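You operate a simulated robot arm through the tools that you are given. There is no shell and no other tool. Be economical: measure what you need, move in short steps, check, and stop when the job is done.

You are at the controls of a simulated two-armed robot. One attempt, no reset.

Task
Unplug the dryer unit and brush the dust off the cooler fins.
Fine: white plug in its holder, brush back on the desk, cooler lid shut again. Set down upright: brush. Where these are worked on the way, their far stop is far enough and under half their travel is too little: cooler lid. What is to be rubbed or washed off counts as gone when no trace of it is left.

It is judged by the outcome, as a careful person would: the job done as asked, and still so three seconds after it is handed in. It fails if anything else is knocked over, pushed out of place, dropped, spilled or broken. Lids that push on must go on centred and level and be pressed home; caps that screw on are set level and turned clockwise until they are tight.

Robot
Two 7-joint arms with two-finger parallel grippers on one trunk, on a base that drives. Base frame: it is fixed to the floor where the robot stands at the start and does not move with it; the origin is under the middle of the robot, x ahead of it, y to its left, z up; the surface under the hand at the start is at about z = 0.845. Readings come in m, rad, newtons and seconds.
The left shoulder is at the start at [0.07, 0.163, 1.195], the right one opposite. With the tool pointing down near the work surface each hand reaches from about 0.38 to 0.88 m from the robot's upright axis, wherever it stands, measured 20 degrees to its own side. Places, roughly: bowl tap [0.4, 0.7, 0.3]; cap key [0.5, 0.7, 0.8]; cooler fins [0.6, 0.5, 0.8]; cooler lid [0.6, 0.5, 0.8]; drain tap [0.4, 0.3, 0.1]; dryer unit [0.7, 0.4, 0.4]; dryer unit switch [0.5, 0.2, 0.5]; outlet tap [0.7, 0.6, 0.8]; plug holder [0.7, 0.2, 0.4]; purge tap [0.4, 0.7, 0.4]. Payload 3.43 kg a hand.
The tool frame of a hand sits at the grasp point between the pads (the TCP): z along the fingers, y along the line on which they close. The tips reach 0.034 m beyond it. Largest opening 0.128 m; finger width 0.024, thickness 0.012; the body of the gripper, 0.048 by 0.13 m, starts 0.096 m behind the TCP.
Orientation is that of the tool frame in the base frame, as [roll, pitch, yaw] about the fixed x, y, z axes, in that order (R = Rz(yaw) Ry(pitch) Rx(roll)). With the fingers straight down and closing along the base's y, the tool's x points along the base's -x, its y along +y and its z along -z.

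Tools
- The arms move only by the tool servo_tool. It takes "left_deltas", "right_deltas" or both (then of equal length, played together; a hand with none holds still); each is a list of rows, each an object (a shift or turn left out is 0, a gripper value left out holds the last) with "linear": the shift along the base's x, y, z in m, a list of three; "turn": the turn, a rotation vector about the base's x, y, z in rad, a list of three. In form: [{"linear": [dx, dy, dz], "turn": [wx, wy, wz]}, ...]. A call has 1 to 20 rows; each row shifts and turns the commanded pose from where the row before left it. "left_grip" and "right_grip" are, for a hand that has rows, the opening, from 0 (shut) to 1 (fully open), set as the call begins (left out, the last holds). Each row takes 0.2 s and may step no farther than 0.05 m and 0.15 rad from the row before; otherwise, or with a gripper value out of range, the whole call is refused. Where a pose cannot be reached the arm comes as near as it can. A force on the tool above 70 N (or 10 N above the force at the start of the call, whichever is more), or a blocked arm, ends the call early, and 0.2 s more pass. The fingers move at their own pace (about 0.153 m/s each) and stop on an object; they squeeze with about 40 N. The grip force told is the motor's: it shows also when the fingers shut on nothing. Time passes only in rows, and 0.2 s behind the last, so rows that do not move let the fingers close. The reply holds the time, the measured pose of the TCP, the force on the tool along the base axes, the opening and the grip force, in the units named above and with some noise, with the torque about the TCP (base axes, N m) and any sound that the robot's microphone picked up.
- Cameras (640 x 400 px; columns grow to the right, rows downward): "scene" is now at [0.1302, 0.0131, 1.4079]; the picture's right is [0.19, -0.98, 0.00], its down [-0.70, -0.13, -0.71] and it looks along [0.69, 0.13, -0.71] (base axes); focal length 214 px, centre (320, 200). "left" rides on the left gripper at [0.076, 0.011, -0.16] in its tool frame; the picture's right is [-0.15, 0.99, 0.00], its down [-0.88, -0.13, -0.46] and it looks along [-0.45, -0.07, 0.89] (tool axes); focal length 234 px, centre (320, 200). "right" rides on the right gripper at [0.076, -0.011, -0.16] in its tool frame; the picture's right is [0.15, 0.99, 0.00], its down [-0.88, 0.13, -0.46] and it looks along [-0.45, 0.07, 0.89] (tool axes); focal length 234 px, centre (320, 200). There is no depth. A picture from a camera that has moved, and an enlarged one, comes with that camera's place and axes in the base frame and with its lens.
- camera(camera): a new picture of that camera. It takes no simulated time.
- move_column(by): slides the trunk up (or, below 0, down) by that many m; the arms and the scene camera ride with it, the base frame stays. It gives what a move gives, with no picture.
- base_move(legs): drives the robot by 1 to 6 legs, each [ahead, left, turn to the left] in m, m and rad, along the robot's own axes; the way and the turn of a leg run together, so that a leg with both is an arc; at most 1.5 m and 3.142 rad a leg. The arms and the cameras ride along, it lands a little off, and it stops where it bumps. It gives what a move gives.
- head_to(pan, tilt): turns the head with the scene camera to pan (to the left, within 1.501 rad either way) and tilt (down, from -0.506 to 1.204), counted from straight ahead of the robot. It gives what a move gives.
- zoom(camera, box): a new picture of the part [left, top, right, bottom] of that camera's present view, enlarged. It takes no simulated time.
- close_job(): hands the job in; it is judged then, once.

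Work in short steps. Places have to be worked out from the pictures, the camera data and where the tool is seen: move nearer, look again, correct. Check each grasp and each placing, and mend what went wrong. You have 120 turns and 88 pictures in all, those below and enlarged ones among them. Open the grippers and draw the arms clear of the work before you hand the job in, unless the task says otherwise; then end with one line.

The tools are called as name(argument=value, ...) on one line, values as JSON. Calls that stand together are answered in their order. servo_tool: Moves the arms, as the interface text tells. Its arguments: {"type":"object","properties":{"left_deltas":{"type":"array"},"left_grip":{"type":"number"},"right_deltas":{"type":"array"},"right_grip":{"type":"number"}},"required":[]} The other tools are called the same way: move_column (by) slides the trunk up or down; base_move (legs) drives the base; head_to (pan, tilt) turns the head that bears the scene camera; camera (camera) takes a picture; zoom (camera, box) takes an enlarged picture of a part of a camera's view; close_job () hands the job in.

At the start:

```text
clock: 0.0
left_ee_pos: [0.513, 0.4029, 1.1813]
left_tcp_rot: [3.141, 0.001, -3.14]
left_ft_force: [0.0, 0.3, 0.3]
left_ft_torque: [0.01, -0.01, -0.01]
left_width: 0.1282
left_grasp_force: 0.0
right_ee_pos: [0.6865, 0.0148, 1.1545]
right_tcp_rot: [-3.14, 0.0, -3.141]
right_ft_force: [-0.5, -0.6, 0.1]
right_ft_torque: [0.0, -0.03, 0.02]
right_width: 0.128
right_grasp_force: 0.1
trunk travel left (down, up): [-0.675, 0.265]
robot x, y, heading: [-0.002, -0.0022, -0.003]
head pan, tilt: [0.187, 0.787]
```

scene: 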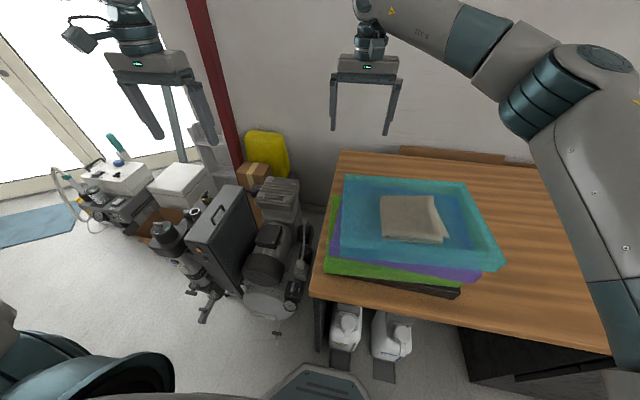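
right: 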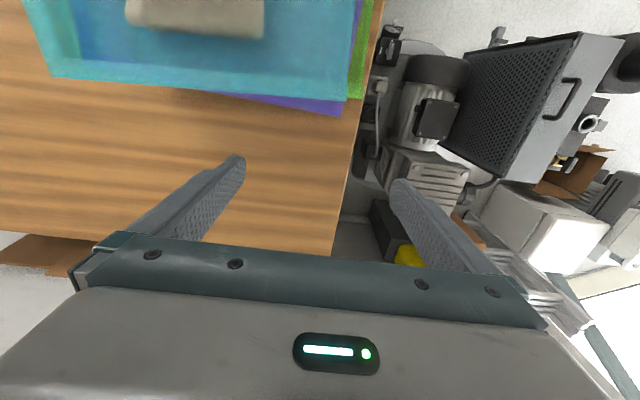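
left: 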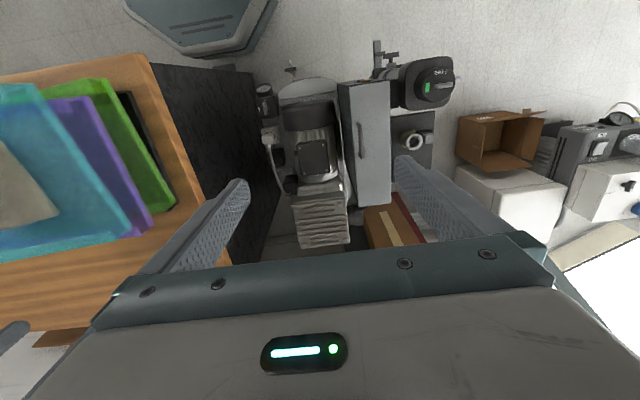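

I'll first look closely at the compressor/cooler area and search for the brush.

zoom(camera="scene", box=[140, 120, 340, 345])

zoom(camera="left", box=[230, 40, 470, 260])

zoom(camera="right", box=[330, 20, 640, 270])

head_to(pan=-0.4, tilt=0.787)

```text
1.78 times, centred on (240, 232) of scene
camera zoom: at [0.1302, 0.0131, 1.4079], right [0.19, -0.98, 0.0], down [-0.7, -0.13, -0.71], along [0.69, 0.13, -0.71], focal length 381 px, centre (462, 142)
```

zoom: 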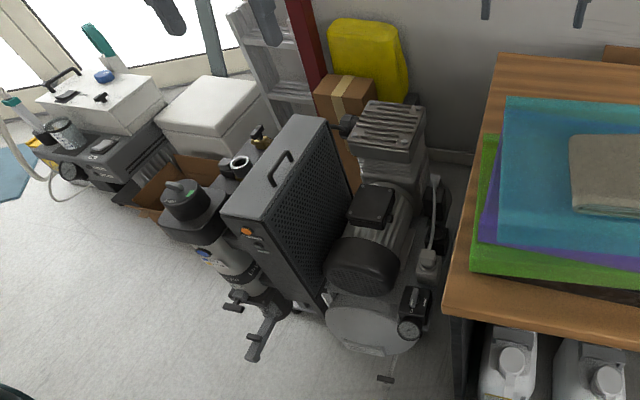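

```text
1.82 times, centred on (350, 150) of left
camera zoom: at [0.4367, 0.4139, 1.3414], right [0.15, 0.99, 0.0], down [0.88, -0.13, 0.46], along [0.45, -0.07, -0.89], focal length 426 px, centre (266, 291)
```

zoom: 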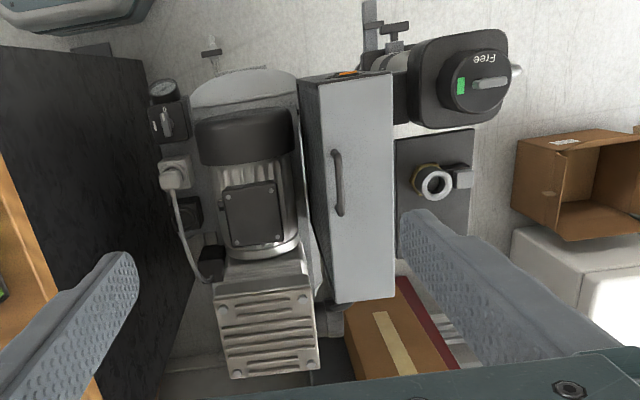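

```text
1.60 times, centred on (485, 145) of right
camera zoom: at [0.611, 0.0024, 1.3149], right [-0.15, 0.99, 0.0], down [0.88, 0.13, 0.46], along [0.45, 0.07, -0.89], focal length 375 px, centre (56, 288)
```

zoom: 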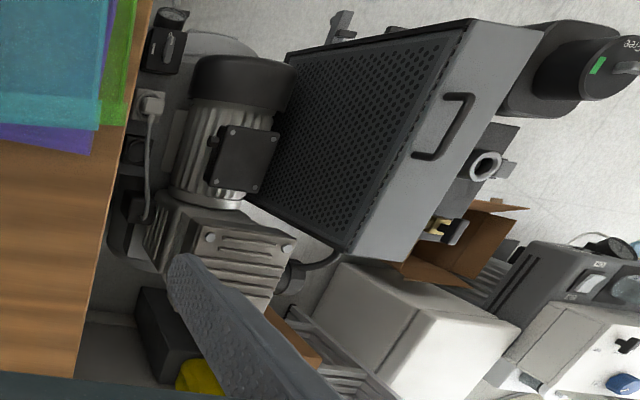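

```text
clock: 1.0
left_ee_pos: [0.5137, 0.4027, 1.1814]
left_tcp_rot: [-3.14, -0.001, -3.141]
left_ft_force: [0.2, -0.1, -0.3]
left_ft_torque: [0.0, 0.01, 0.05]
left_width: 0.128
left_grasp_force: 0.1
right_ee_pos: [0.6856, 0.013, 1.1539]
right_tcp_rot: [-3.141, 0.001, 3.141]
right_ft_force: [-0.5, 0.2, 0.2]
right_ft_torque: [-0.01, -0.03, -0.01]
right_width: 0.1281
right_grasp_force: 0.1
trunk travel left (down, up): [-0.675, 0.265]
robot x, y, heading: [-0.0004, -0.0016, -0.001]
head pan, tilt: [-0.4, 0.787]
```

Now look to the right side of the desk for the brush.

camera(camera="scene")

head_to(pan=-1.1, tilt=0.787)

```text
81 pictures are left
camera scene: at [0.1253, -0.0336, 1.4079], right [-0.39, -0.92, 0.0], down [-0.65, 0.28, -0.71], along [0.65, -0.27, -0.71], focal length 214 px, centre (320, 200)
```

scene: 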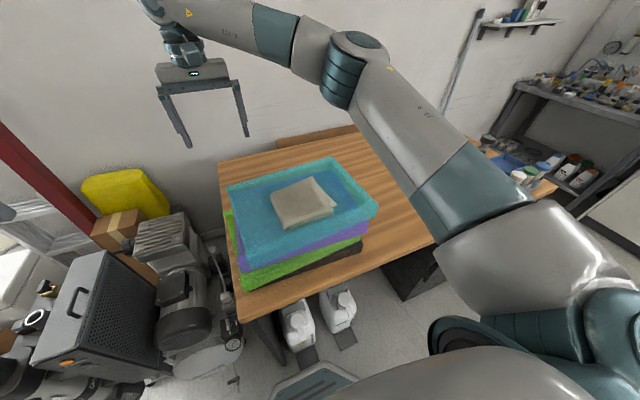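

```text
clock: 2.1
left_ee_pos: [0.5133, 0.403, 1.1829]
left_tcp_rot: [3.141, 0.001, 3.141]
left_ft_force: [-0.1, 0.1, -0.2]
left_ft_torque: [-0.01, 0.02, 0.0]
left_width: 0.128
left_grasp_force: 0.0
right_ee_pos: [0.6849, 0.0141, 1.1549]
right_tcp_rot: [-3.141, 0.001, 3.142]
right_ft_force: [0.6, 0.5, 0.6]
right_ft_torque: [-0.02, 0.01, -0.01]
right_width: 0.1281
right_grasp_force: 0.0
trunk travel left (down, up): [-0.675, 0.265]
robot x, y, heading: [-0.0012, 0.0012, 0.002]
head pan, tilt: [-1.1, 0.787]
```

The right arm hides part of the desk; there are items at its right end. I look there.

camera(camera="scene")

```text
80 pictures are left
camera scene: at [0.0874, -0.0744, 1.4079], right [-0.89, -0.45, 0.0], down [-0.32, 0.63, -0.71], along [0.32, -0.63, -0.71], focal length 214 px, centre (320, 200)
```

scene: 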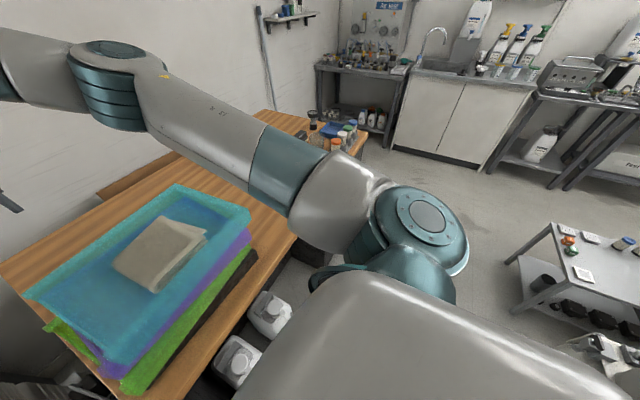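

zoom(camera="scene", box=[250, 90, 380, 170])

```text
4.92 times, centred on (315, 130) of scene
camera zoom: at [0.0874, -0.0744, 1.4079], right [-0.89, -0.45, 0.0], down [-0.32, 0.63, -0.71], along [0.32, -0.63, -0.71], focal length 1056 px, centre (345, 545)
```

zoom: 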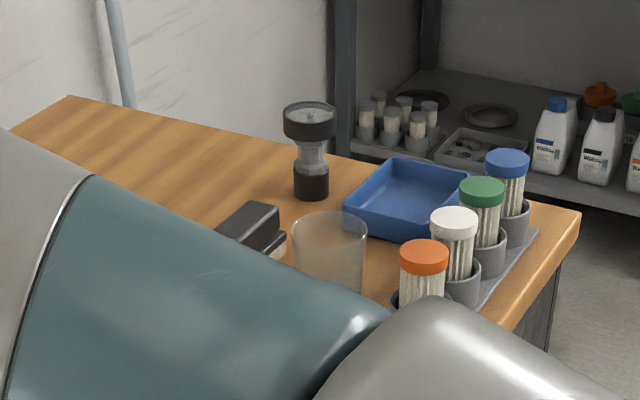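

Brush is likely the black block near [0.6,-0.9]. First inspect the plug: I bring the left hand over and lower it, and shift the right hand right.

servo_tool(left_deltas=[{"linear": [0, -0.04, -0.03]}, {"linear": [0, -0.04, -0.03]}, {"linear": [0, -0.04, -0.03]}, {"linear": [0, -0.04, -0.03]}, {"linear": [0, -0.02, -0.04]}, {"linear": [0, 0, -0.04]}, {"linear": [0, 0, -0.03]}], right_deltas=[{"linear": [0, -0.04, 0]}, {"linear": [0, -0.04, 0]}, {"linear": [0, -0.04, 0]}, {"linear": [0, -0.04, 0]}, {"linear": [0, -0.04, 0]}, {"linear": [0, 0, 0]}, {"linear": [0, 0, 0]}])

camera(camera="left")

zoom(camera="scene", box=[240, 80, 400, 180])

```text
clock: 3.7
left_ee_pos: [0.5133, 0.2209, 0.9513]
left_tcp_rot: [-3.141, 0.0, 3.141]
left_ft_force: [0.2, -0.7, 0.0]
left_ft_torque: [-0.03, 0.03, 0.0]
left_width: 0.128
left_grasp_force: 0.1
right_ee_pos: [0.6876, -0.1878, 1.1534]
right_tcp_rot: [3.141, -0.002, -3.14]
right_ft_force: [-0.4, 0.8, -0.1]
right_ft_torque: [0.0, -0.01, 0.0]
right_width: 0.128
right_grasp_force: 0.0
trunk travel left (down, up): [-0.675, 0.265]
robot x, y, heading: [-0.0009, -0.0032, 0.001]
head pan, tilt: [-1.1, 0.787]
```

```text
78 pictures are left
camera left: at [0.4364, 0.2335, 1.1116], right [0.15, 0.99, 0.0], down [0.88, -0.13, 0.46], along [0.45, -0.07, -0.89], focal length 234 px, centre (320, 200)
```

left: 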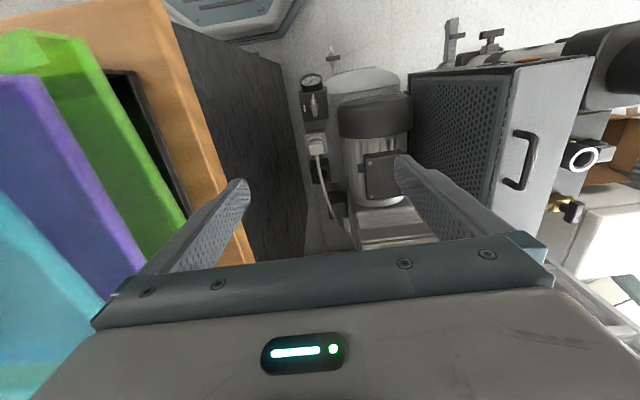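

```text
4.00 times, centred on (320, 130) of scene
camera zoom: at [0.0883, -0.0749, 1.4079], right [-0.89, -0.45, 0.0], down [-0.32, 0.63, -0.71], along [0.32, -0.63, -0.71], focal length 858 px, centre (320, 480)
```

zoom: 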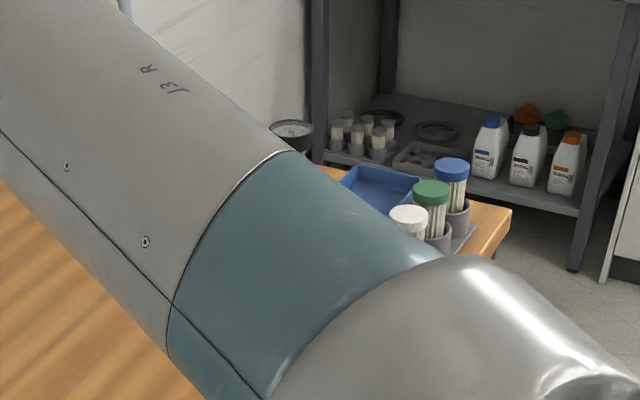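

zoom(camera="left", box=[270, 60, 420, 240])

```text
2.22 times, centred on (345, 150) of left
camera zoom: at [0.4364, 0.2335, 1.1116], right [0.15, 0.99, 0.0], down [0.88, -0.13, 0.46], along [0.45, -0.07, -0.89], focal length 520 px, centre (264, 311)
```

zoom: 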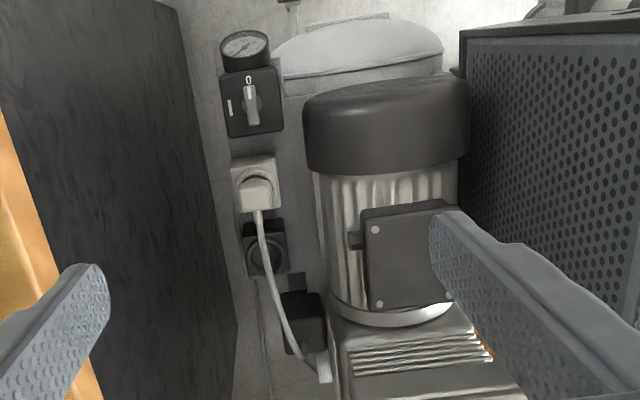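

The white plug is at about [0.60,0.20,0.44], plugged downward, with the dark holder at [0.70,0.19,0.40] behind it. I raise the right hand before lowering the trunk, and turn the head to the left.

servo_tool(right_deltas=[{"linear": [-0.03, -0.01, 0.045]}, {"linear": [-0.03, -0.01, 0.045]}, {"linear": [-0.03, -0.01, 0.045]}, {"linear": [-0.03, -0.01, 0.045]}, {"linear": [-0.03, -0.01, 0.045]}, {"linear": [0, 0, 0.04]}], left_deltas=[{"linear": [0, 0, 0]}, {"linear": [0, 0, 0]}, {"linear": [0, 0, 0]}, {"linear": [0, 0, 0]}, {"linear": [0, 0, 0]}, {"linear": [0, 0, 0]}], left_grip=0.55)

head_to(pan=0.35, tilt=0.75)

move_column(by=-0.25)

camera(camera="scene")

camera(camera="left")

```text
refused: row 1 steps farther than a row can; nothing moved
```

```text
clock: 5.2
left_ee_pos: [0.5127, 0.2224, 0.9528]
left_tcp_rot: [-3.14, 0.0, 3.141]
left_ft_force: [0.1, 0.2, -0.3]
left_ft_torque: [0.02, 0.01, -0.01]
left_width: 0.1277
left_grasp_force: 0.0
right_ee_pos: [0.687, -0.1869, 1.1546]
right_tcp_rot: [3.14, 0.0, -3.14]
right_ft_force: [0.5, -0.5, 0.4]
right_ft_torque: [-0.03, 0.0, -0.01]
right_width: 0.1278
right_grasp_force: 0.0
trunk travel left (down, up): [-0.675, 0.265]
robot x, y, heading: [-0.0013, -0.0006, -0.003]
head pan, tilt: [0.351, 0.75]
```

```text
clock: 7.8
left_ee_pos: [0.5122, 0.2219, 0.7027]
left_tcp_rot: [-3.141, 0.001, 3.141]
left_ft_force: [0.1, 0.0, -0.2]
left_ft_torque: [0.01, 0.02, 0.05]
left_width: 0.128
left_grasp_force: 0.1
right_ee_pos: [0.6874, -0.1868, 0.9036]
right_tcp_rot: [3.141, 0.0, -3.141]
right_ft_force: [-0.4, -0.2, -0.3]
right_ft_torque: [0.03, 0.02, 0.0]
right_width: 0.1278
right_grasp_force: 0.0
trunk travel left (down, up): [-0.425, 0.515]
robot x, y, heading: [-0.0018, -0.0001, 0.001]
head pan, tilt: [0.351, 0.75]
```

```text
75 pictures are left
camera scene: at [0.1281, 0.0263, 1.161], right [0.34, -0.94, 0.0], down [-0.64, -0.23, -0.73], along [0.69, 0.25, -0.68], focal length 214 px, centre (320, 200)
```

scene: 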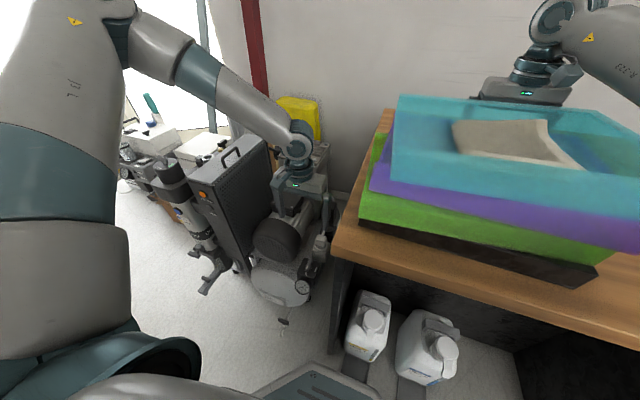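

```text
74 pictures are left
camera left: at [0.4355, 0.2339, 0.8622], right [0.15, 0.99, 0.0], down [0.88, -0.13, 0.46], along [0.45, -0.07, -0.89], focal length 234 px, centre (320, 200)
```

left: 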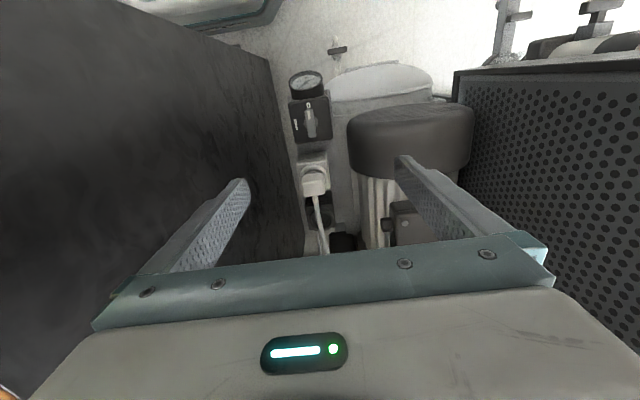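

The right hand ended low over the desk without contact; I raise it now, and narrow the left grip.

servo_tool(right_deltas=[{"linear": [0, 0, 0.045]}, {"linear": [0, 0, 0.045]}, {"linear": [0, 0, 0.045]}, {"linear": [0, 0, 0.045]}, {"linear": [0, 0, 0.045]}, {"linear": [0, 0, 0.045]}], left_deltas=[{"linear": [0, 0, 0]}, {"linear": [0, 0, 0]}, {"linear": [0, 0, 0]}, {"linear": [0, 0, 0]}, {"linear": [0, 0, 0]}, {"linear": [0, 0, 0]}], left_grip=0.55)

zoom(camera="left", box=[250, 50, 420, 260])

zoom(camera="scene", box=[230, 160, 360, 330])

```text
clock: 9.2
left_ee_pos: [0.5108, 0.225, 0.7021]
left_tcp_rot: [-3.139, 0.002, -3.139]
left_ft_force: [-1.0, -0.4, 0.2]
left_ft_torque: [-0.09, -0.03, 0.0]
left_width: 0.0703
left_grasp_force: 0.0
right_ee_pos: [0.6766, -0.1792, 1.169]
right_tcp_rot: [3.119, 0.01, -3.113]
right_ft_force: [1.5, -6.0, -2.0]
right_ft_torque: [0.59, 0.18, -0.03]
right_width: 0.1281
right_grasp_force: 0.1
right hand out of reach, approached as far as the arm can: row 6
trunk travel left (down, up): [-0.425, 0.515]
robot x, y, heading: [-0.0023, -0.0008, -0.002]
head pan, tilt: [0.351, 0.75]
```

```text
1.90 times, centred on (335, 155) of left
camera zoom: at [0.4337, 0.2367, 0.8623], right [0.14, 0.99, 0.0], down [0.88, -0.13, 0.46], along [0.45, -0.07, -0.89], focal length 446 px, centre (291, 286)
```

zoom: 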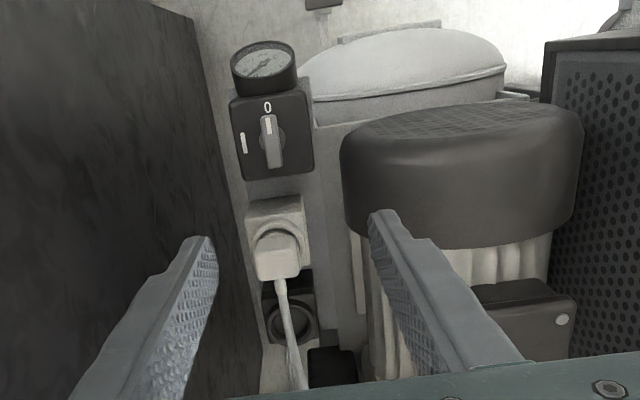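

```text
2.35 times, centred on (295, 245) of scene
camera zoom: at [0.1258, 0.0294, 1.1611], right [0.34, -0.94, 0.0], down [-0.64, -0.24, -0.73], along [0.69, 0.25, -0.68], focal length 505 px, centre (379, 94)
```

zoom: 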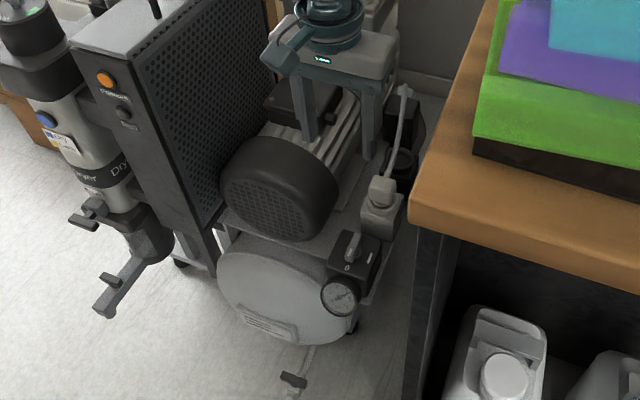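

Switch already points to 0. I lower the left hand further for a better fix on plug and holder height.

servo_tool(left_deltas=[{"linear": [-0.02, -0.01, -0.03]}, {"linear": [-0.02, -0.01, -0.03]}, {"linear": [0, -0.005, -0.03]}])

zoom(camera="left", box=[240, 60, 420, 240])

zoom(camera="scene", box=[285, 170, 345, 270])

```text
clock: 10.0
left_ee_pos: [0.4718, 0.2033, 0.6157]
left_tcp_rot: [-3.139, 0.002, -3.139]
left_ft_force: [0.1, -0.3, 0.1]
left_ft_torque: [0.0, 0.0, 0.01]
left_width: 0.0702
left_grasp_force: 0.0
left hand out of reach, approached as far as the arm can: row 3
right_ee_pos: [0.6807, -0.1933, 1.1645]
right_tcp_rot: [-3.141, 0.003, -3.141]
right_ft_force: [0.4, -0.7, 0.8]
right_ft_torque: [-0.04, 0.01, -0.01]
right_width: 0.1281
right_grasp_force: 0.0
trunk travel left (down, up): [-0.425, 0.515]
robot x, y, heading: [-0.0007, 0.0007, 0.005]
head pan, tilt: [0.351, 0.75]
```

```text
2.22 times, centred on (330, 150) of left
camera zoom: at [0.395, 0.2154, 0.7756], right [0.15, 0.99, 0.0], down [0.88, -0.13, 0.46], along [0.45, -0.07, -0.89], focal length 520 px, centre (298, 311)
```

zoom: 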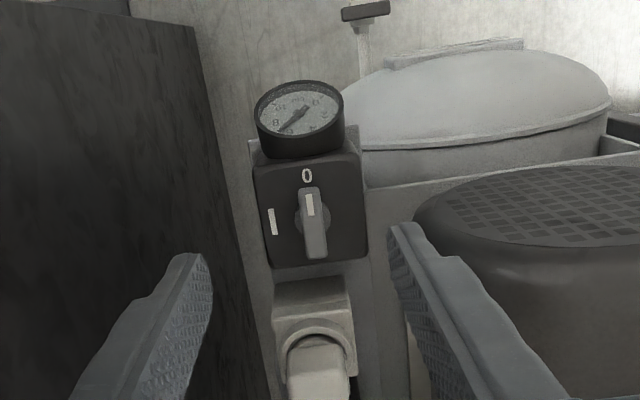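

```text
4.00 times, centred on (315, 220) of scene
camera zoom: at [0.1282, 0.027, 1.161], right [0.34, -0.94, 0.0], down [-0.64, -0.23, -0.73], along [0.69, 0.25, -0.68], focal length 858 px, centre (340, 120)
```

zoom: 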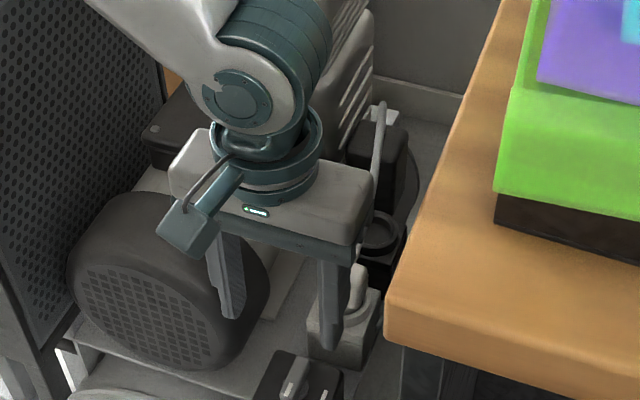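

I need the trunk lower. I move above the plug with clearance and then lower the trunk 0.2 m.

servo_tool(left_deltas=[{"linear": [0, 0, 0.045]}, {"linear": [0.03, 0, 0.035]}, {"linear": [0.04, 0, 0.0]}, {"linear": [0.04, -0.003, 0]}, {"linear": [0.015, 0, 0]}])

move_column(by=-0.18)

camera(camera="left")

camera(camera="scene")

```text
clock: 11.2
left_ee_pos: [0.5949, 0.2019, 0.6979]
left_tcp_rot: [-3.14, 0.001, 3.141]
left_ft_force: [0.4, 0.1, 0.3]
left_ft_torque: [-0.01, -0.01, 0.0]
left_width: 0.0706
left_grasp_force: 0.0
right_ee_pos: [0.6817, -0.1924, 1.1634]
right_tcp_rot: [3.141, 0.003, -3.142]
right_ft_force: [-0.1, 0.2, 0.0]
right_ft_torque: [-0.04, 0.0, 0.0]
right_width: 0.1278
right_grasp_force: 0.1
trunk travel left (down, up): [-0.425, 0.515]
robot x, y, heading: [-0.0011, 0.0031, -0.004]
head pan, tilt: [0.351, 0.75]
```

```text
clock: 13.2
left_ee_pos: [0.5811, 0.1945, 0.5335]
left_tcp_rot: [-3.134, 0.026, 3.132]
left_ft_force: [0.3, 0.2, -0.9]
left_ft_torque: [-0.03, -0.03, 0.02]
left_width: 0.0705
left_grasp_force: 0.1
right_ee_pos: [0.6435, -0.1954, 1.027]
right_tcp_rot: [-3.132, 0.063, 3.131]
right_ft_force: [0.0, -0.1, -0.7]
right_ft_torque: [-0.02, 0.02, -0.02]
right_width: 0.1281
right_grasp_force: 0.0
trunk travel left (down, up): [-0.245, 0.695]
robot x, y, heading: [-0.0076, -0.0034, -0.009]
head pan, tilt: [0.351, 0.75]
```

```text
69 pictures are left
camera left: at [0.5001, 0.2084, 0.6917], right [0.16, 0.99, -0.01], down [0.87, -0.14, 0.48], along [0.47, -0.08, -0.88], focal length 234 px, centre (320, 200)
```

left: 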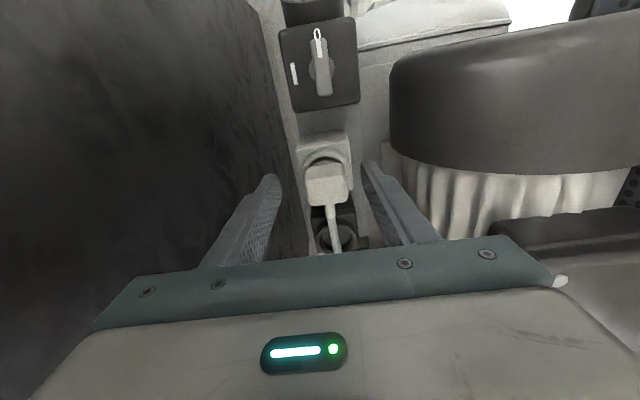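

```text
68 pictures are left
camera scene: at [0.1011, 0.0285, 0.9876], right [0.33, -0.94, 0.02], down [-0.62, -0.23, -0.74], along [0.71, 0.24, -0.67], focal length 214 px, centre (320, 200)
```

scene: 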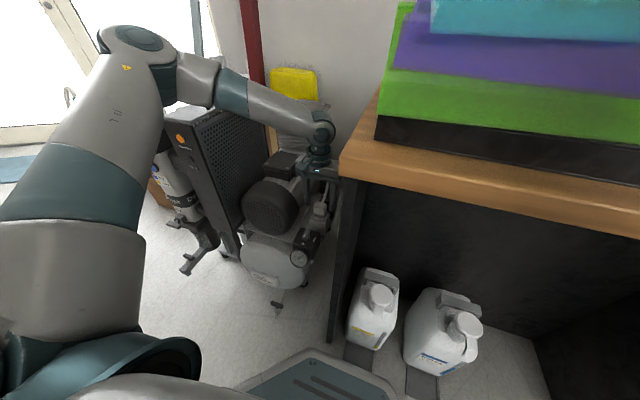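

Trunk tilted a bit: something (likely the right arm's elbow) rests on something. I back up 0.08 m and look right.

move_column(by=0.08)

head_to(pan=-0.7, tilt=0.6)

camera(camera="scene")

```text
clock: 14.4
left_ee_pos: [0.5945, 0.2014, 0.596]
left_tcp_rot: [-3.139, 0.001, -3.14]
left_ft_force: [0.5, -1.1, -0.7]
left_ft_torque: [-0.04, -0.01, 0.0]
left_width: 0.0703
left_grasp_force: 0.1
right_ee_pos: [0.6819, -0.1934, 1.0622]
right_tcp_rot: [-3.14, 0.0, -3.141]
right_ft_force: [-0.7, -0.1, 0.2]
right_ft_torque: [-0.01, 0.0, 0.02]
right_width: 0.1279
right_grasp_force: 0.0
trunk travel left (down, up): [-0.325, 0.615]
robot x, y, heading: [0.0021, 0.0006, 0.002]
head pan, tilt: [0.351, 0.75]
```

```text
clock: 15.7
left_ee_pos: [0.594, 0.2006, 0.5975]
left_tcp_rot: [-3.14, 0.002, 3.141]
left_ft_force: [0.1, -0.7, -0.5]
left_ft_torque: [-0.01, 0.0, 0.01]
left_width: 0.0705
left_grasp_force: 0.0
right_ee_pos: [0.6817, -0.1937, 1.0639]
right_tcp_rot: [-3.14, 0.002, 3.142]
right_ft_force: [0.1, -1.1, -0.5]
right_ft_torque: [-0.01, 0.02, -0.01]
right_width: 0.1281
right_grasp_force: 0.0
trunk travel left (down, up): [-0.325, 0.615]
robot x, y, heading: [0.0032, -0.0009, -0.002]
head pan, tilt: [-0.7, 0.6]
```

```text
67 pictures are left
camera scene: at [0.1181, -0.059, 1.0738], right [-0.64, -0.77, 0.0], down [-0.43, 0.36, -0.82], along [0.63, -0.53, -0.57], focal length 214 px, centre (320, 200)
```

scene: 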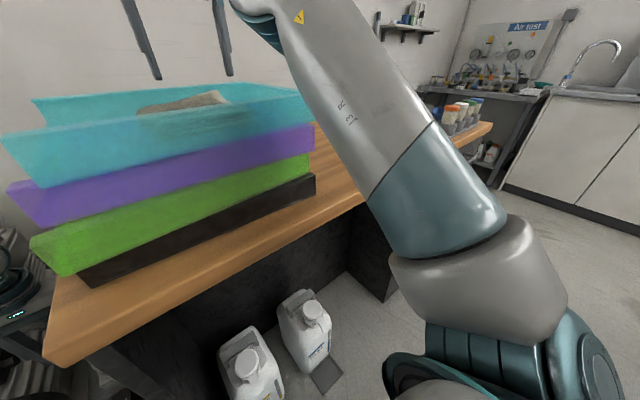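

The right elbow hangs near the desk's front edge. I raise the trunk a bit and swing the right hand to the robot's side, off the desk.

move_column(by=0.1)

servo_tool(right_deltas=[{"linear": [-0.02, -0.045, 0]}, {"linear": [-0.02, -0.045, 0]}, {"linear": [-0.03, -0.04, 0]}, {"linear": [-0.03, -0.04, 0]}, {"linear": [-0.03, -0.04, 0]}, {"linear": [-0.035, -0.035, 0]}, {"linear": [-0.035, -0.035, 0]}, {"linear": [-0.035, -0.035, 0]}, {"linear": [-0.04, -0.03, 0]}, {"linear": [-0.04, -0.03, 0]}, {"linear": [-0.045, -0.02, 0]}, {"linear": [-0.045, -0.02, 0]}, {"linear": [-0.045, -0.01, 0]}, {"linear": [-0.045, -0.01, 0]}, {"linear": [-0.045, 0, 0]}, {"linear": [-0.045, 0, 0]}])

camera(camera="scene")

```text
clock: 17.0
left_ee_pos: [0.5955, 0.2016, 0.6961]
left_tcp_rot: [-3.138, -0.001, 3.14]
left_ft_force: [-0.1, 0.3, 0.2]
left_ft_torque: [-0.04, -0.01, -0.02]
left_width: 0.0704
left_grasp_force: 0.0
right_ee_pos: [0.684, -0.1921, 1.1636]
right_tcp_rot: [-3.141, 0.002, 3.141]
right_ft_force: [0.3, 0.6, -0.7]
right_ft_torque: [-0.03, -0.01, 0.02]
right_width: 0.128
right_grasp_force: 0.0
trunk travel left (down, up): [-0.425, 0.515]
robot x, y, heading: [-0.0007, 0.0009, -0.004]
head pan, tilt: [-0.7, 0.6]
```

```text
clock: 20.4
left_ee_pos: [0.5952, 0.1992, 0.697]
left_tcp_rot: [-3.141, 0.002, -3.141]
left_ft_force: [-0.1, -0.2, 0.3]
left_ft_torque: [0.04, 0.0, 0.03]
left_width: 0.0704
left_grasp_force: 0.0
right_ee_pos: [0.4359, -0.5732, 1.0867]
right_tcp_rot: [-3.141, 0.001, 3.141]
right_ft_force: [0.0, 0.5, 0.3]
right_ft_torque: [0.01, 0.0, 0.01]
right_width: 0.1279
right_grasp_force: 0.0
right hand out of reach, approached as far as the arm can: row 9, 10, 11, 12, 13, 14, 15, 16
trunk travel left (down, up): [-0.425, 0.515]
robot x, y, heading: [0.0002, 0.0001, -0.001]
head pan, tilt: [-0.7, 0.6]
```

```text
66 pictures are left
camera scene: at [0.118, -0.0595, 1.1738], right [-0.64, -0.76, 0.0], down [-0.43, 0.36, -0.82], along [0.63, -0.53, -0.57], focal length 214 px, centre (320, 200)
```

scene: 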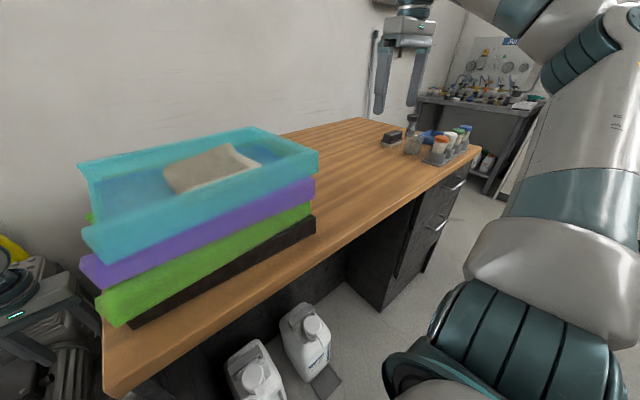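

The brush is visible on the desk. I try raising the right hand in this pose.

servo_tool(right_deltas=[{"linear": [0, 0, 0.045]}, {"linear": [0, 0, 0.045]}, {"linear": [0, 0, 0.045]}, {"linear": [-0.02, 0, 0.04]}, {"linear": [-0.02, 0, 0.04]}])

zoom(camera="scene", box=[370, 100, 490, 180])

```text
clock: 21.6
left_ee_pos: [0.5941, 0.2009, 0.6977]
left_tcp_rot: [-3.139, 0.001, -3.141]
left_ft_force: [0.3, -0.3, -0.9]
left_ft_torque: [-0.02, 0.01, -0.01]
left_width: 0.0704
left_grasp_force: 0.1
right_ee_pos: [0.4613, -0.4995, 1.1876]
right_tcp_rot: [-3.141, 0.011, -3.142]
right_ft_force: [-0.6, 0.1, 0.6]
right_ft_torque: [-0.01, 0.02, -0.02]
right_width: 0.1281
right_grasp_force: 0.1
right hand out of reach, approached as far as the arm can: row 1, 2, 3, 4, 5
trunk travel left (down, up): [-0.425, 0.515]
robot x, y, heading: [-0.0011, 0.0029, -0.005]
head pan, tilt: [-0.7, 0.6]
```

```text
5.00 times, centred on (430, 140) of scene
camera zoom: at [0.1178, -0.0591, 1.1738], right [-0.64, -0.77, 0.0], down [-0.43, 0.36, -0.83], along [0.63, -0.53, -0.56], focal length 1072 px, centre (-230, 500)
```

zoom: 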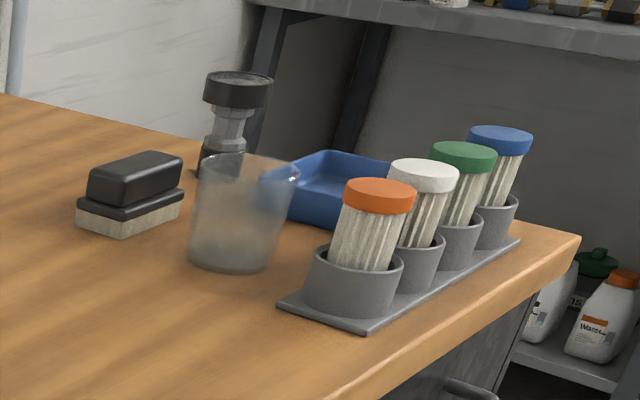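

Brush confirmed (black grip, bristles down, upright). I lower the trunk by 0.1 and check for tilt.

move_column(by=-0.12)

zoom(camera="left", box=[230, 60, 430, 260])

```text
clock: 23.1
left_ee_pos: [0.5945, 0.1997, 0.5773]
left_tcp_rot: [-3.141, 0.001, 3.141]
left_ft_force: [-0.6, -0.8, 0.2]
left_ft_torque: [-0.01, -0.02, 0.02]
left_width: 0.0704
left_grasp_force: 0.0
right_ee_pos: [0.4615, -0.4996, 1.0676]
right_tcp_rot: [-3.14, 0.011, -3.142]
right_ft_force: [0.6, 0.2, 0.4]
right_ft_torque: [-0.03, 0.03, 0.01]
right_width: 0.1279
right_grasp_force: 0.0
trunk travel left (down, up): [-0.305, 0.635]
robot x, y, heading: [0.0012, 0.0015, -0.005]
head pan, tilt: [-0.7, 0.6]
```

```text
2.00 times, centred on (330, 160) of left
camera zoom: at [0.5176, 0.2131, 0.737], right [0.15, 0.99, 0.0], down [0.88, -0.13, 0.46], along [0.45, -0.07, -0.89], focal length 468 px, centre (300, 280)
```

zoom: 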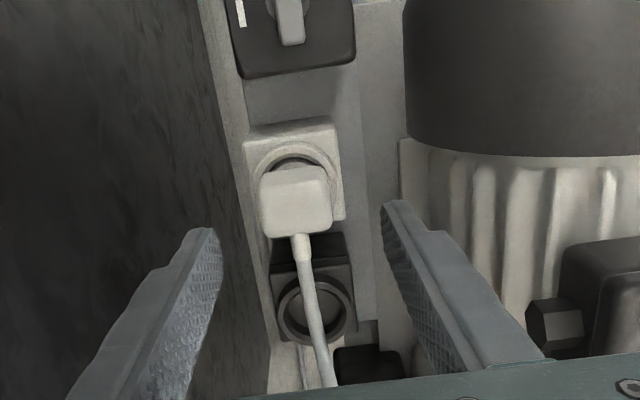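

Triangulating: plug top ≈[0.586,0.200,0.50], socket ring z≈0.445, holder ≈[0.69,0.199,0.44]. I descend around the plug and look.

servo_tool(left_deltas=[{"linear": [-0.004, 0, -0.03]}, {"linear": [-0.004, 0, -0.03]}, {"linear": [0, 0, -0.02]}, {"linear": [0, 0, 0]}])

zoom(camera="left", box=[230, 60, 430, 260])

```text
clock: 24.1
left_ee_pos: [0.5764, 0.2181, 0.5289]
left_tcp_rot: [-3.126, 0.025, 3.138]
left_ft_force: [-9.8, -1.0, 39.2]
left_ft_torque: [-1.57, -0.11, -0.41]
left_width: 0.0719
left_grasp_force: 0.9
left hand out of reach, approached as far as the arm can: row 1, 2, 3
right_ee_pos: [0.458, -0.5006, 1.0682]
right_tcp_rot: [3.141, 0.015, 3.141]
right_ft_force: [-0.1, 0.3, -0.5]
right_ft_torque: [-0.02, 0.0, -0.02]
right_width: 0.1279
right_grasp_force: 0.1
trunk travel left (down, up): [-0.305, 0.635]
robot x, y, heading: [-0.0031, -0.0008, -0.001]
head pan, tilt: [-0.7, 0.6]
stopped in row 4 (left hand): the force on the tool passed its limit at 71 N (the readings are from after the stop); the commanded pose is now the measured one
```

```text
2.00 times, centred on (330, 160) of left
camera zoom: at [0.4937, 0.2332, 0.6868], right [0.15, 0.99, -0.01], down [0.87, -0.13, 0.48], along [0.47, -0.08, -0.88], focal length 468 px, centre (300, 280)
```

zoom: 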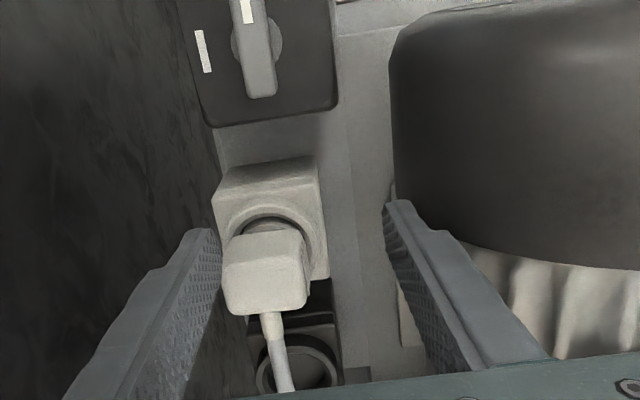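

Out of reach again, with side drift and contact. I lift off, recentre, then lower the trunk more.

servo_tool(left_deltas=[{"linear": [0, 0, 0.03]}, {"linear": [0.005, -0.01, 0.03]}, {"linear": [0.005, -0.008, 0.02]}, {"linear": [0, 0, 0.02]}])

move_column(by=-0.08)

camera(camera="scene")

```text
clock: 25.1
left_ee_pos: [0.5858, 0.201, 0.6243]
left_tcp_rot: [-3.128, 0.015, 3.138]
left_ft_force: [0.6, 0.3, 0.0]
left_ft_torque: [-0.04, 0.02, -0.01]
left_width: 0.0704
left_grasp_force: 0.0
right_ee_pos: [0.4602, -0.5014, 1.0673]
right_tcp_rot: [3.141, 0.008, 3.14]
right_ft_force: [0.2, -0.8, 0.1]
right_ft_torque: [-0.01, 0.0, -0.01]
right_width: 0.1282
right_grasp_force: 0.0
trunk travel left (down, up): [-0.305, 0.635]
robot x, y, heading: [-0.0006, -0.0025, 0.002]
head pan, tilt: [-0.7, 0.6]
```

```text
clock: 26.3
left_ee_pos: [0.5858, 0.2017, 0.5441]
left_tcp_rot: [-3.129, 0.016, 3.138]
left_ft_force: [-0.5, -0.7, 0.5]
left_ft_torque: [0.0, -0.02, 0.0]
left_width: 0.0702
left_grasp_force: 0.1
right_ee_pos: [0.4608, -0.5012, 0.9868]
right_tcp_rot: [-3.141, 0.009, 3.14]
right_ft_force: [-0.4, 0.2, 0.3]
right_ft_torque: [-0.02, -0.02, -0.01]
right_width: 0.1282
right_grasp_force: 0.0
trunk travel left (down, up): [-0.225, 0.715]
robot x, y, heading: [0.0002, -0.001, -0.005]
head pan, tilt: [-0.7, 0.6]
```

```text
62 pictures are left
camera scene: at [0.1175, -0.0596, 0.9739], right [-0.65, -0.76, 0.0], down [-0.43, 0.36, -0.83], along [0.63, -0.53, -0.56], focal length 214 px, centre (320, 200)
```

scene: 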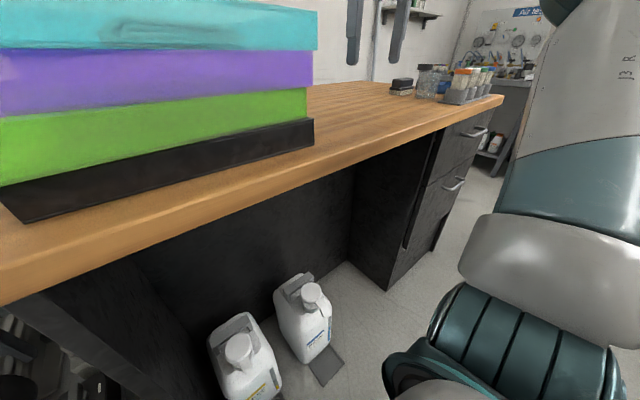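

No tilt now. I level the left hand and look at the plug.

servo_tool(left_deltas=[{"linear": [0.001, -0.001, -0.01], "turn": [0.0126, 0.016, 0.003]}, {"linear": [0, 0, 0]}])

zoom(camera="left", box=[230, 60, 430, 260])

```text
clock: 26.9
left_ee_pos: [0.5853, 0.2008, 0.5336]
left_tcp_rot: [-3.141, 0.001, 3.141]
left_ft_force: [-0.1, -0.5, 0.3]
left_ft_torque: [0.0, 0.02, 0.0]
left_width: 0.0704
left_grasp_force: 0.0
right_ee_pos: [0.4605, -0.5013, 0.9858]
right_tcp_rot: [3.14, 0.009, 3.14]
right_ft_force: [-0.1, 0.2, 0.3]
right_ft_torque: [0.0, 0.0, 0.03]
right_width: 0.1279
right_grasp_force: 0.1
trunk travel left (down, up): [-0.225, 0.715]
robot x, y, heading: [0.0004, -0.0027, 0.002]
head pan, tilt: [-0.7, 0.6]
```

```text
2.00 times, centred on (330, 160) of left
camera zoom: at [0.5089, 0.213, 0.6931], right [0.15, 0.99, 0.0], down [0.88, -0.13, 0.46], along [0.45, -0.07, -0.89], focal length 468 px, centre (300, 280)
```

zoom: 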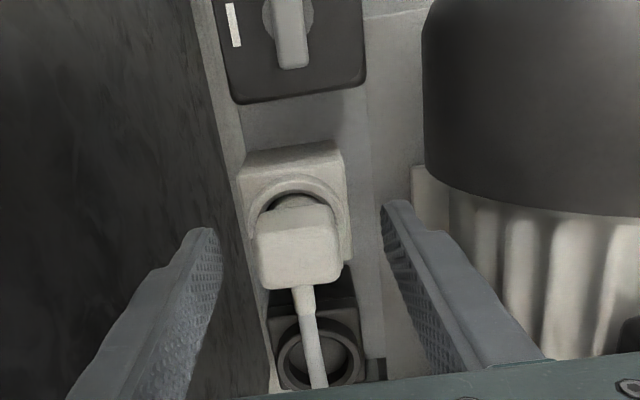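

I descend gently around the plug to z≈0.48.

servo_tool(left_deltas=[{"linear": [0.005, 0, -0.02]}, {"linear": [0, 0, -0.02]}, {"linear": [0, 0, -0.012]}, {"linear": [0, 0, 0]}])

camera(camera="left")

```text
clock: 27.9
left_ee_pos: [0.5895, 0.2042, 0.484]
left_tcp_rot: [-3.141, 0.001, -3.14]
left_ft_force: [0.2, 0.6, 0.7]
left_ft_torque: [0.0, 0.03, 0.02]
left_width: 0.0704
left_grasp_force: 0.1
left hand out of reach, approached as far as the arm can: row 3
right_ee_pos: [0.4615, -0.5005, 0.9869]
right_tcp_rot: [-3.14, 0.01, 3.138]
right_ft_force: [-0.5, 0.5, -0.5]
right_ft_torque: [0.04, -0.01, 0.01]
right_width: 0.1277
right_grasp_force: 0.1
trunk travel left (down, up): [-0.225, 0.715]
robot x, y, heading: [-0.0011, -0.0007, -0.008]
head pan, tilt: [-0.7, 0.6]
```

```text
60 pictures are left
camera left: at [0.5118, 0.2161, 0.643], right [0.15, 0.99, 0.0], down [0.88, -0.13, 0.46], along [0.45, -0.07, -0.89], focal length 234 px, centre (320, 200)
```

left: 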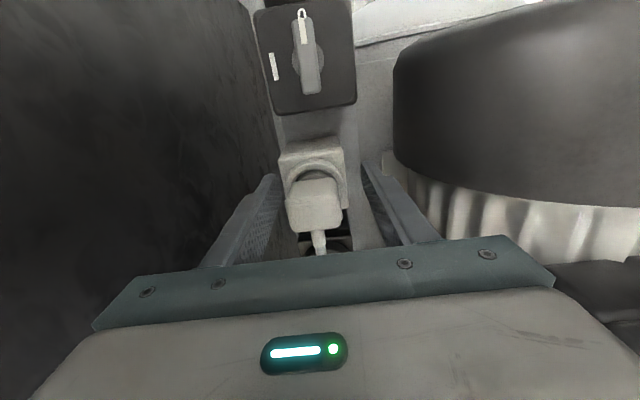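

Plug sits between the fingers with about 4 cm overlap. I shift 4 mm right and close.

servo_tool(left_deltas=[{"linear": [0, -0.004, 0.001]}, {"linear": [0, 0, 0]}])

servo_tool(left_deltas=[{"linear": [0, 0, 0]}, {"linear": [0, 0, 0]}, {"linear": [0, 0, 0]}], left_grip=0.0)

zoom(camera="left", box=[230, 60, 430, 260])

```text
clock: 28.5
left_ee_pos: [0.5874, 0.2025, 0.485]
left_tcp_rot: [-3.14, 0.002, -3.141]
left_ft_force: [-0.6, -0.5, -0.4]
left_ft_torque: [-0.01, 0.01, 0.04]
left_width: 0.0699
left_grasp_force: 0.1
right_ee_pos: [0.462, -0.5, 0.9877]
right_tcp_rot: [-3.141, 0.01, -3.141]
right_ft_force: [0.6, -0.2, -0.5]
right_ft_torque: [-0.02, -0.02, -0.02]
right_width: 0.1281
right_grasp_force: 0.0
trunk travel left (down, up): [-0.225, 0.715]
robot x, y, heading: [-0.0032, 0.0011, -0.001]
head pan, tilt: [-0.7, 0.6]
```

```text
clock: 29.3
left_ee_pos: [0.587, 0.1979, 0.4862]
left_tcp_rot: [-3.136, 0.0, 3.139]
left_ft_force: [-2.6, -34.9, -7.8]
left_ft_torque: [-1.68, 0.46, -0.34]
left_width: 0.0501
left_grasp_force: 44.8
right_ee_pos: [0.4604, -0.5035, 0.9861]
right_tcp_rot: [3.141, 0.009, 3.138]
right_ft_force: [0.6, -0.7, -0.2]
right_ft_torque: [0.0, -0.03, -0.03]
right_width: 0.1281
right_grasp_force: 0.0
trunk travel left (down, up): [-0.225, 0.715]
robot x, y, heading: [-0.0002, -0.0013, -0.005]
head pan, tilt: [-0.7, 0.6]
```

```text
2.00 times, centred on (330, 160) of left
camera zoom: at [0.5108, 0.2106, 0.6452], right [0.15, 0.99, -0.01], down [0.88, -0.13, 0.46], along [0.45, -0.07, -0.89], focal length 468 px, centre (300, 280)
```

zoom: 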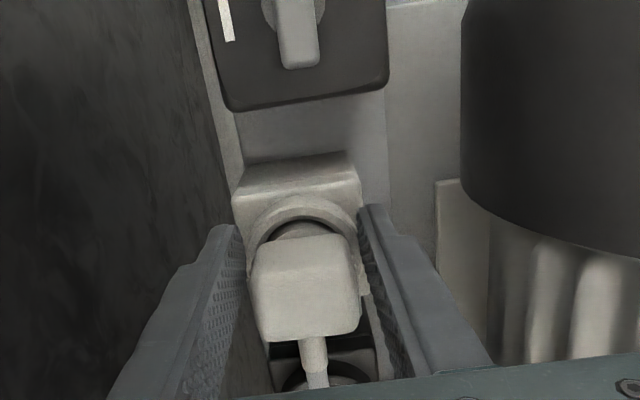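

The fingers closed at 50 mm, likely on the socket's collar. I open, raise ~18 mm, and close on the plug body only.

servo_tool(left_deltas=[{"linear": [0, 0, 0]}, {"linear": [0, 0, 0]}], left_grip=0.5)

servo_tool(left_deltas=[{"linear": [0.001, 0, 0.018]}, {"linear": [0, 0, 0]}])

servo_tool(left_deltas=[{"linear": [0, 0, 0]}, {"linear": [0, 0, 0]}, {"linear": [0, 0, 0]}], left_grip=0.0)

zoom(camera="left", box=[230, 60, 430, 260])

```text
clock: 29.9
left_ee_pos: [0.5888, 0.2044, 0.4858]
left_tcp_rot: [3.141, 0.0, -3.14]
left_ft_force: [-0.7, 0.3, 0.1]
left_ft_torque: [0.02, 0.0, 0.05]
left_width: 0.0639
left_grasp_force: 0.1
right_ee_pos: [0.4612, -0.5002, 0.9874]
right_tcp_rot: [-3.141, 0.009, -3.141]
right_ft_force: [0.4, -0.8, 0.7]
right_ft_torque: [0.04, 0.02, 0.0]
right_width: 0.128
right_grasp_force: 0.1
trunk travel left (down, up): [-0.225, 0.715]
robot x, y, heading: [-0.0027, 0.0006, -0.004]
head pan, tilt: [-0.7, 0.6]
```

```text
clock: 30.5
left_ee_pos: [0.59, 0.2005, 0.502]
left_tcp_rot: [-3.141, -0.001, -3.141]
left_ft_force: [0.1, 0.7, 0.0]
left_ft_torque: [-0.02, 0.0, 0.02]
left_width: 0.0637
left_grasp_force: 0.1
right_ee_pos: [0.4607, -0.5005, 0.9867]
right_tcp_rot: [3.141, 0.009, 3.14]
right_ft_force: [0.2, -0.2, 0.3]
right_ft_torque: [-0.01, 0.0, 0.02]
right_width: 0.1282
right_grasp_force: 0.0
trunk travel left (down, up): [-0.225, 0.715]
robot x, y, heading: [-0.0044, 0.0015, -0.005]
head pan, tilt: [-0.7, 0.6]
```

```text
clock: 31.3
left_ee_pos: [0.5895, 0.1997, 0.5029]
left_tcp_rot: [-3.141, -0.001, 3.141]
left_ft_force: [-1.0, -1.1, 3.2]
left_ft_torque: [-0.03, 0.01, 0.01]
left_width: 0.0399
left_grasp_force: 40.0
right_ee_pos: [0.4606, -0.5008, 0.9872]
right_tcp_rot: [3.142, 0.012, 3.14]
right_ft_force: [0.7, -0.2, 0.3]
right_ft_torque: [0.03, -0.01, 0.01]
right_width: 0.1281
right_grasp_force: 0.1
trunk travel left (down, up): [-0.225, 0.715]
robot x, y, heading: [-0.0004, 0.0011, -0.001]
head pan, tilt: [-0.7, 0.6]
```

```text
2.00 times, centred on (330, 160) of left
camera zoom: at [0.5129, 0.2117, 0.6623], right [0.15, 0.99, 0.0], down [0.88, -0.13, 0.46], along [0.45, -0.07, -0.89], focal length 468 px, centre (300, 280)
```

zoom: 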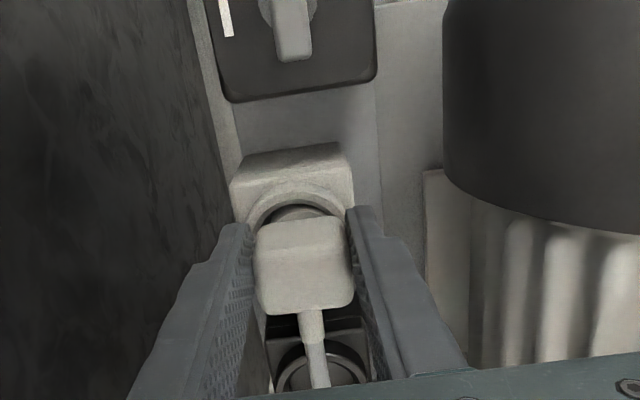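

Plug gripped (40 mm, centred). Pull straight up.

servo_tool(left_deltas=[{"linear": [0, 0, 0.02]}, {"linear": [0, 0, 0.02]}, {"linear": [0, 0, 0.02]}, {"linear": [0, 0, 0.0]}])

camera(camera="left")

```text
clock: 32.3
left_ee_pos: [0.5903, 0.2007, 0.5636]
left_tcp_rot: [3.141, 0.002, 3.141]
left_ft_force: [1.0, 1.0, -0.7]
left_ft_torque: [0.0, 0.01, -0.01]
left_width: 0.0399
left_grasp_force: 40.2
right_ee_pos: [0.4614, -0.4992, 0.9872]
right_tcp_rot: [-3.141, 0.01, 3.139]
right_ft_force: [-0.5, 0.2, 0.5]
right_ft_torque: [-0.02, 0.01, 0.01]
right_width: 0.1281
right_grasp_force: 0.0
trunk travel left (down, up): [-0.225, 0.715]
robot x, y, heading: [-0.0005, -0.0003, -0.0]
head pan, tilt: [-0.7, 0.6]
```

```text
57 pictures are left
camera left: at [0.513, 0.2119, 0.7225], right [0.15, 0.99, 0.0], down [0.88, -0.13, 0.46], along [0.45, -0.07, -0.89], focal length 234 px, centre (320, 200)
```

left: 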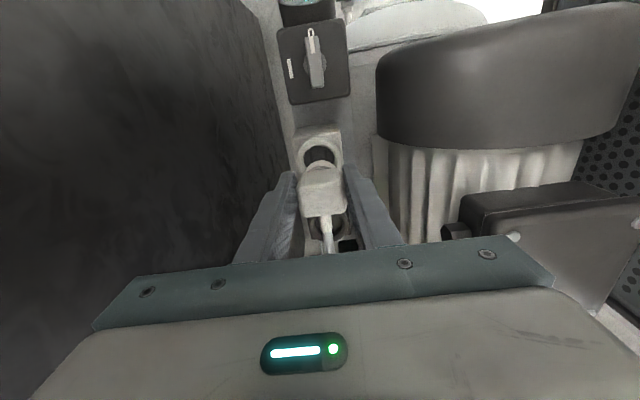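

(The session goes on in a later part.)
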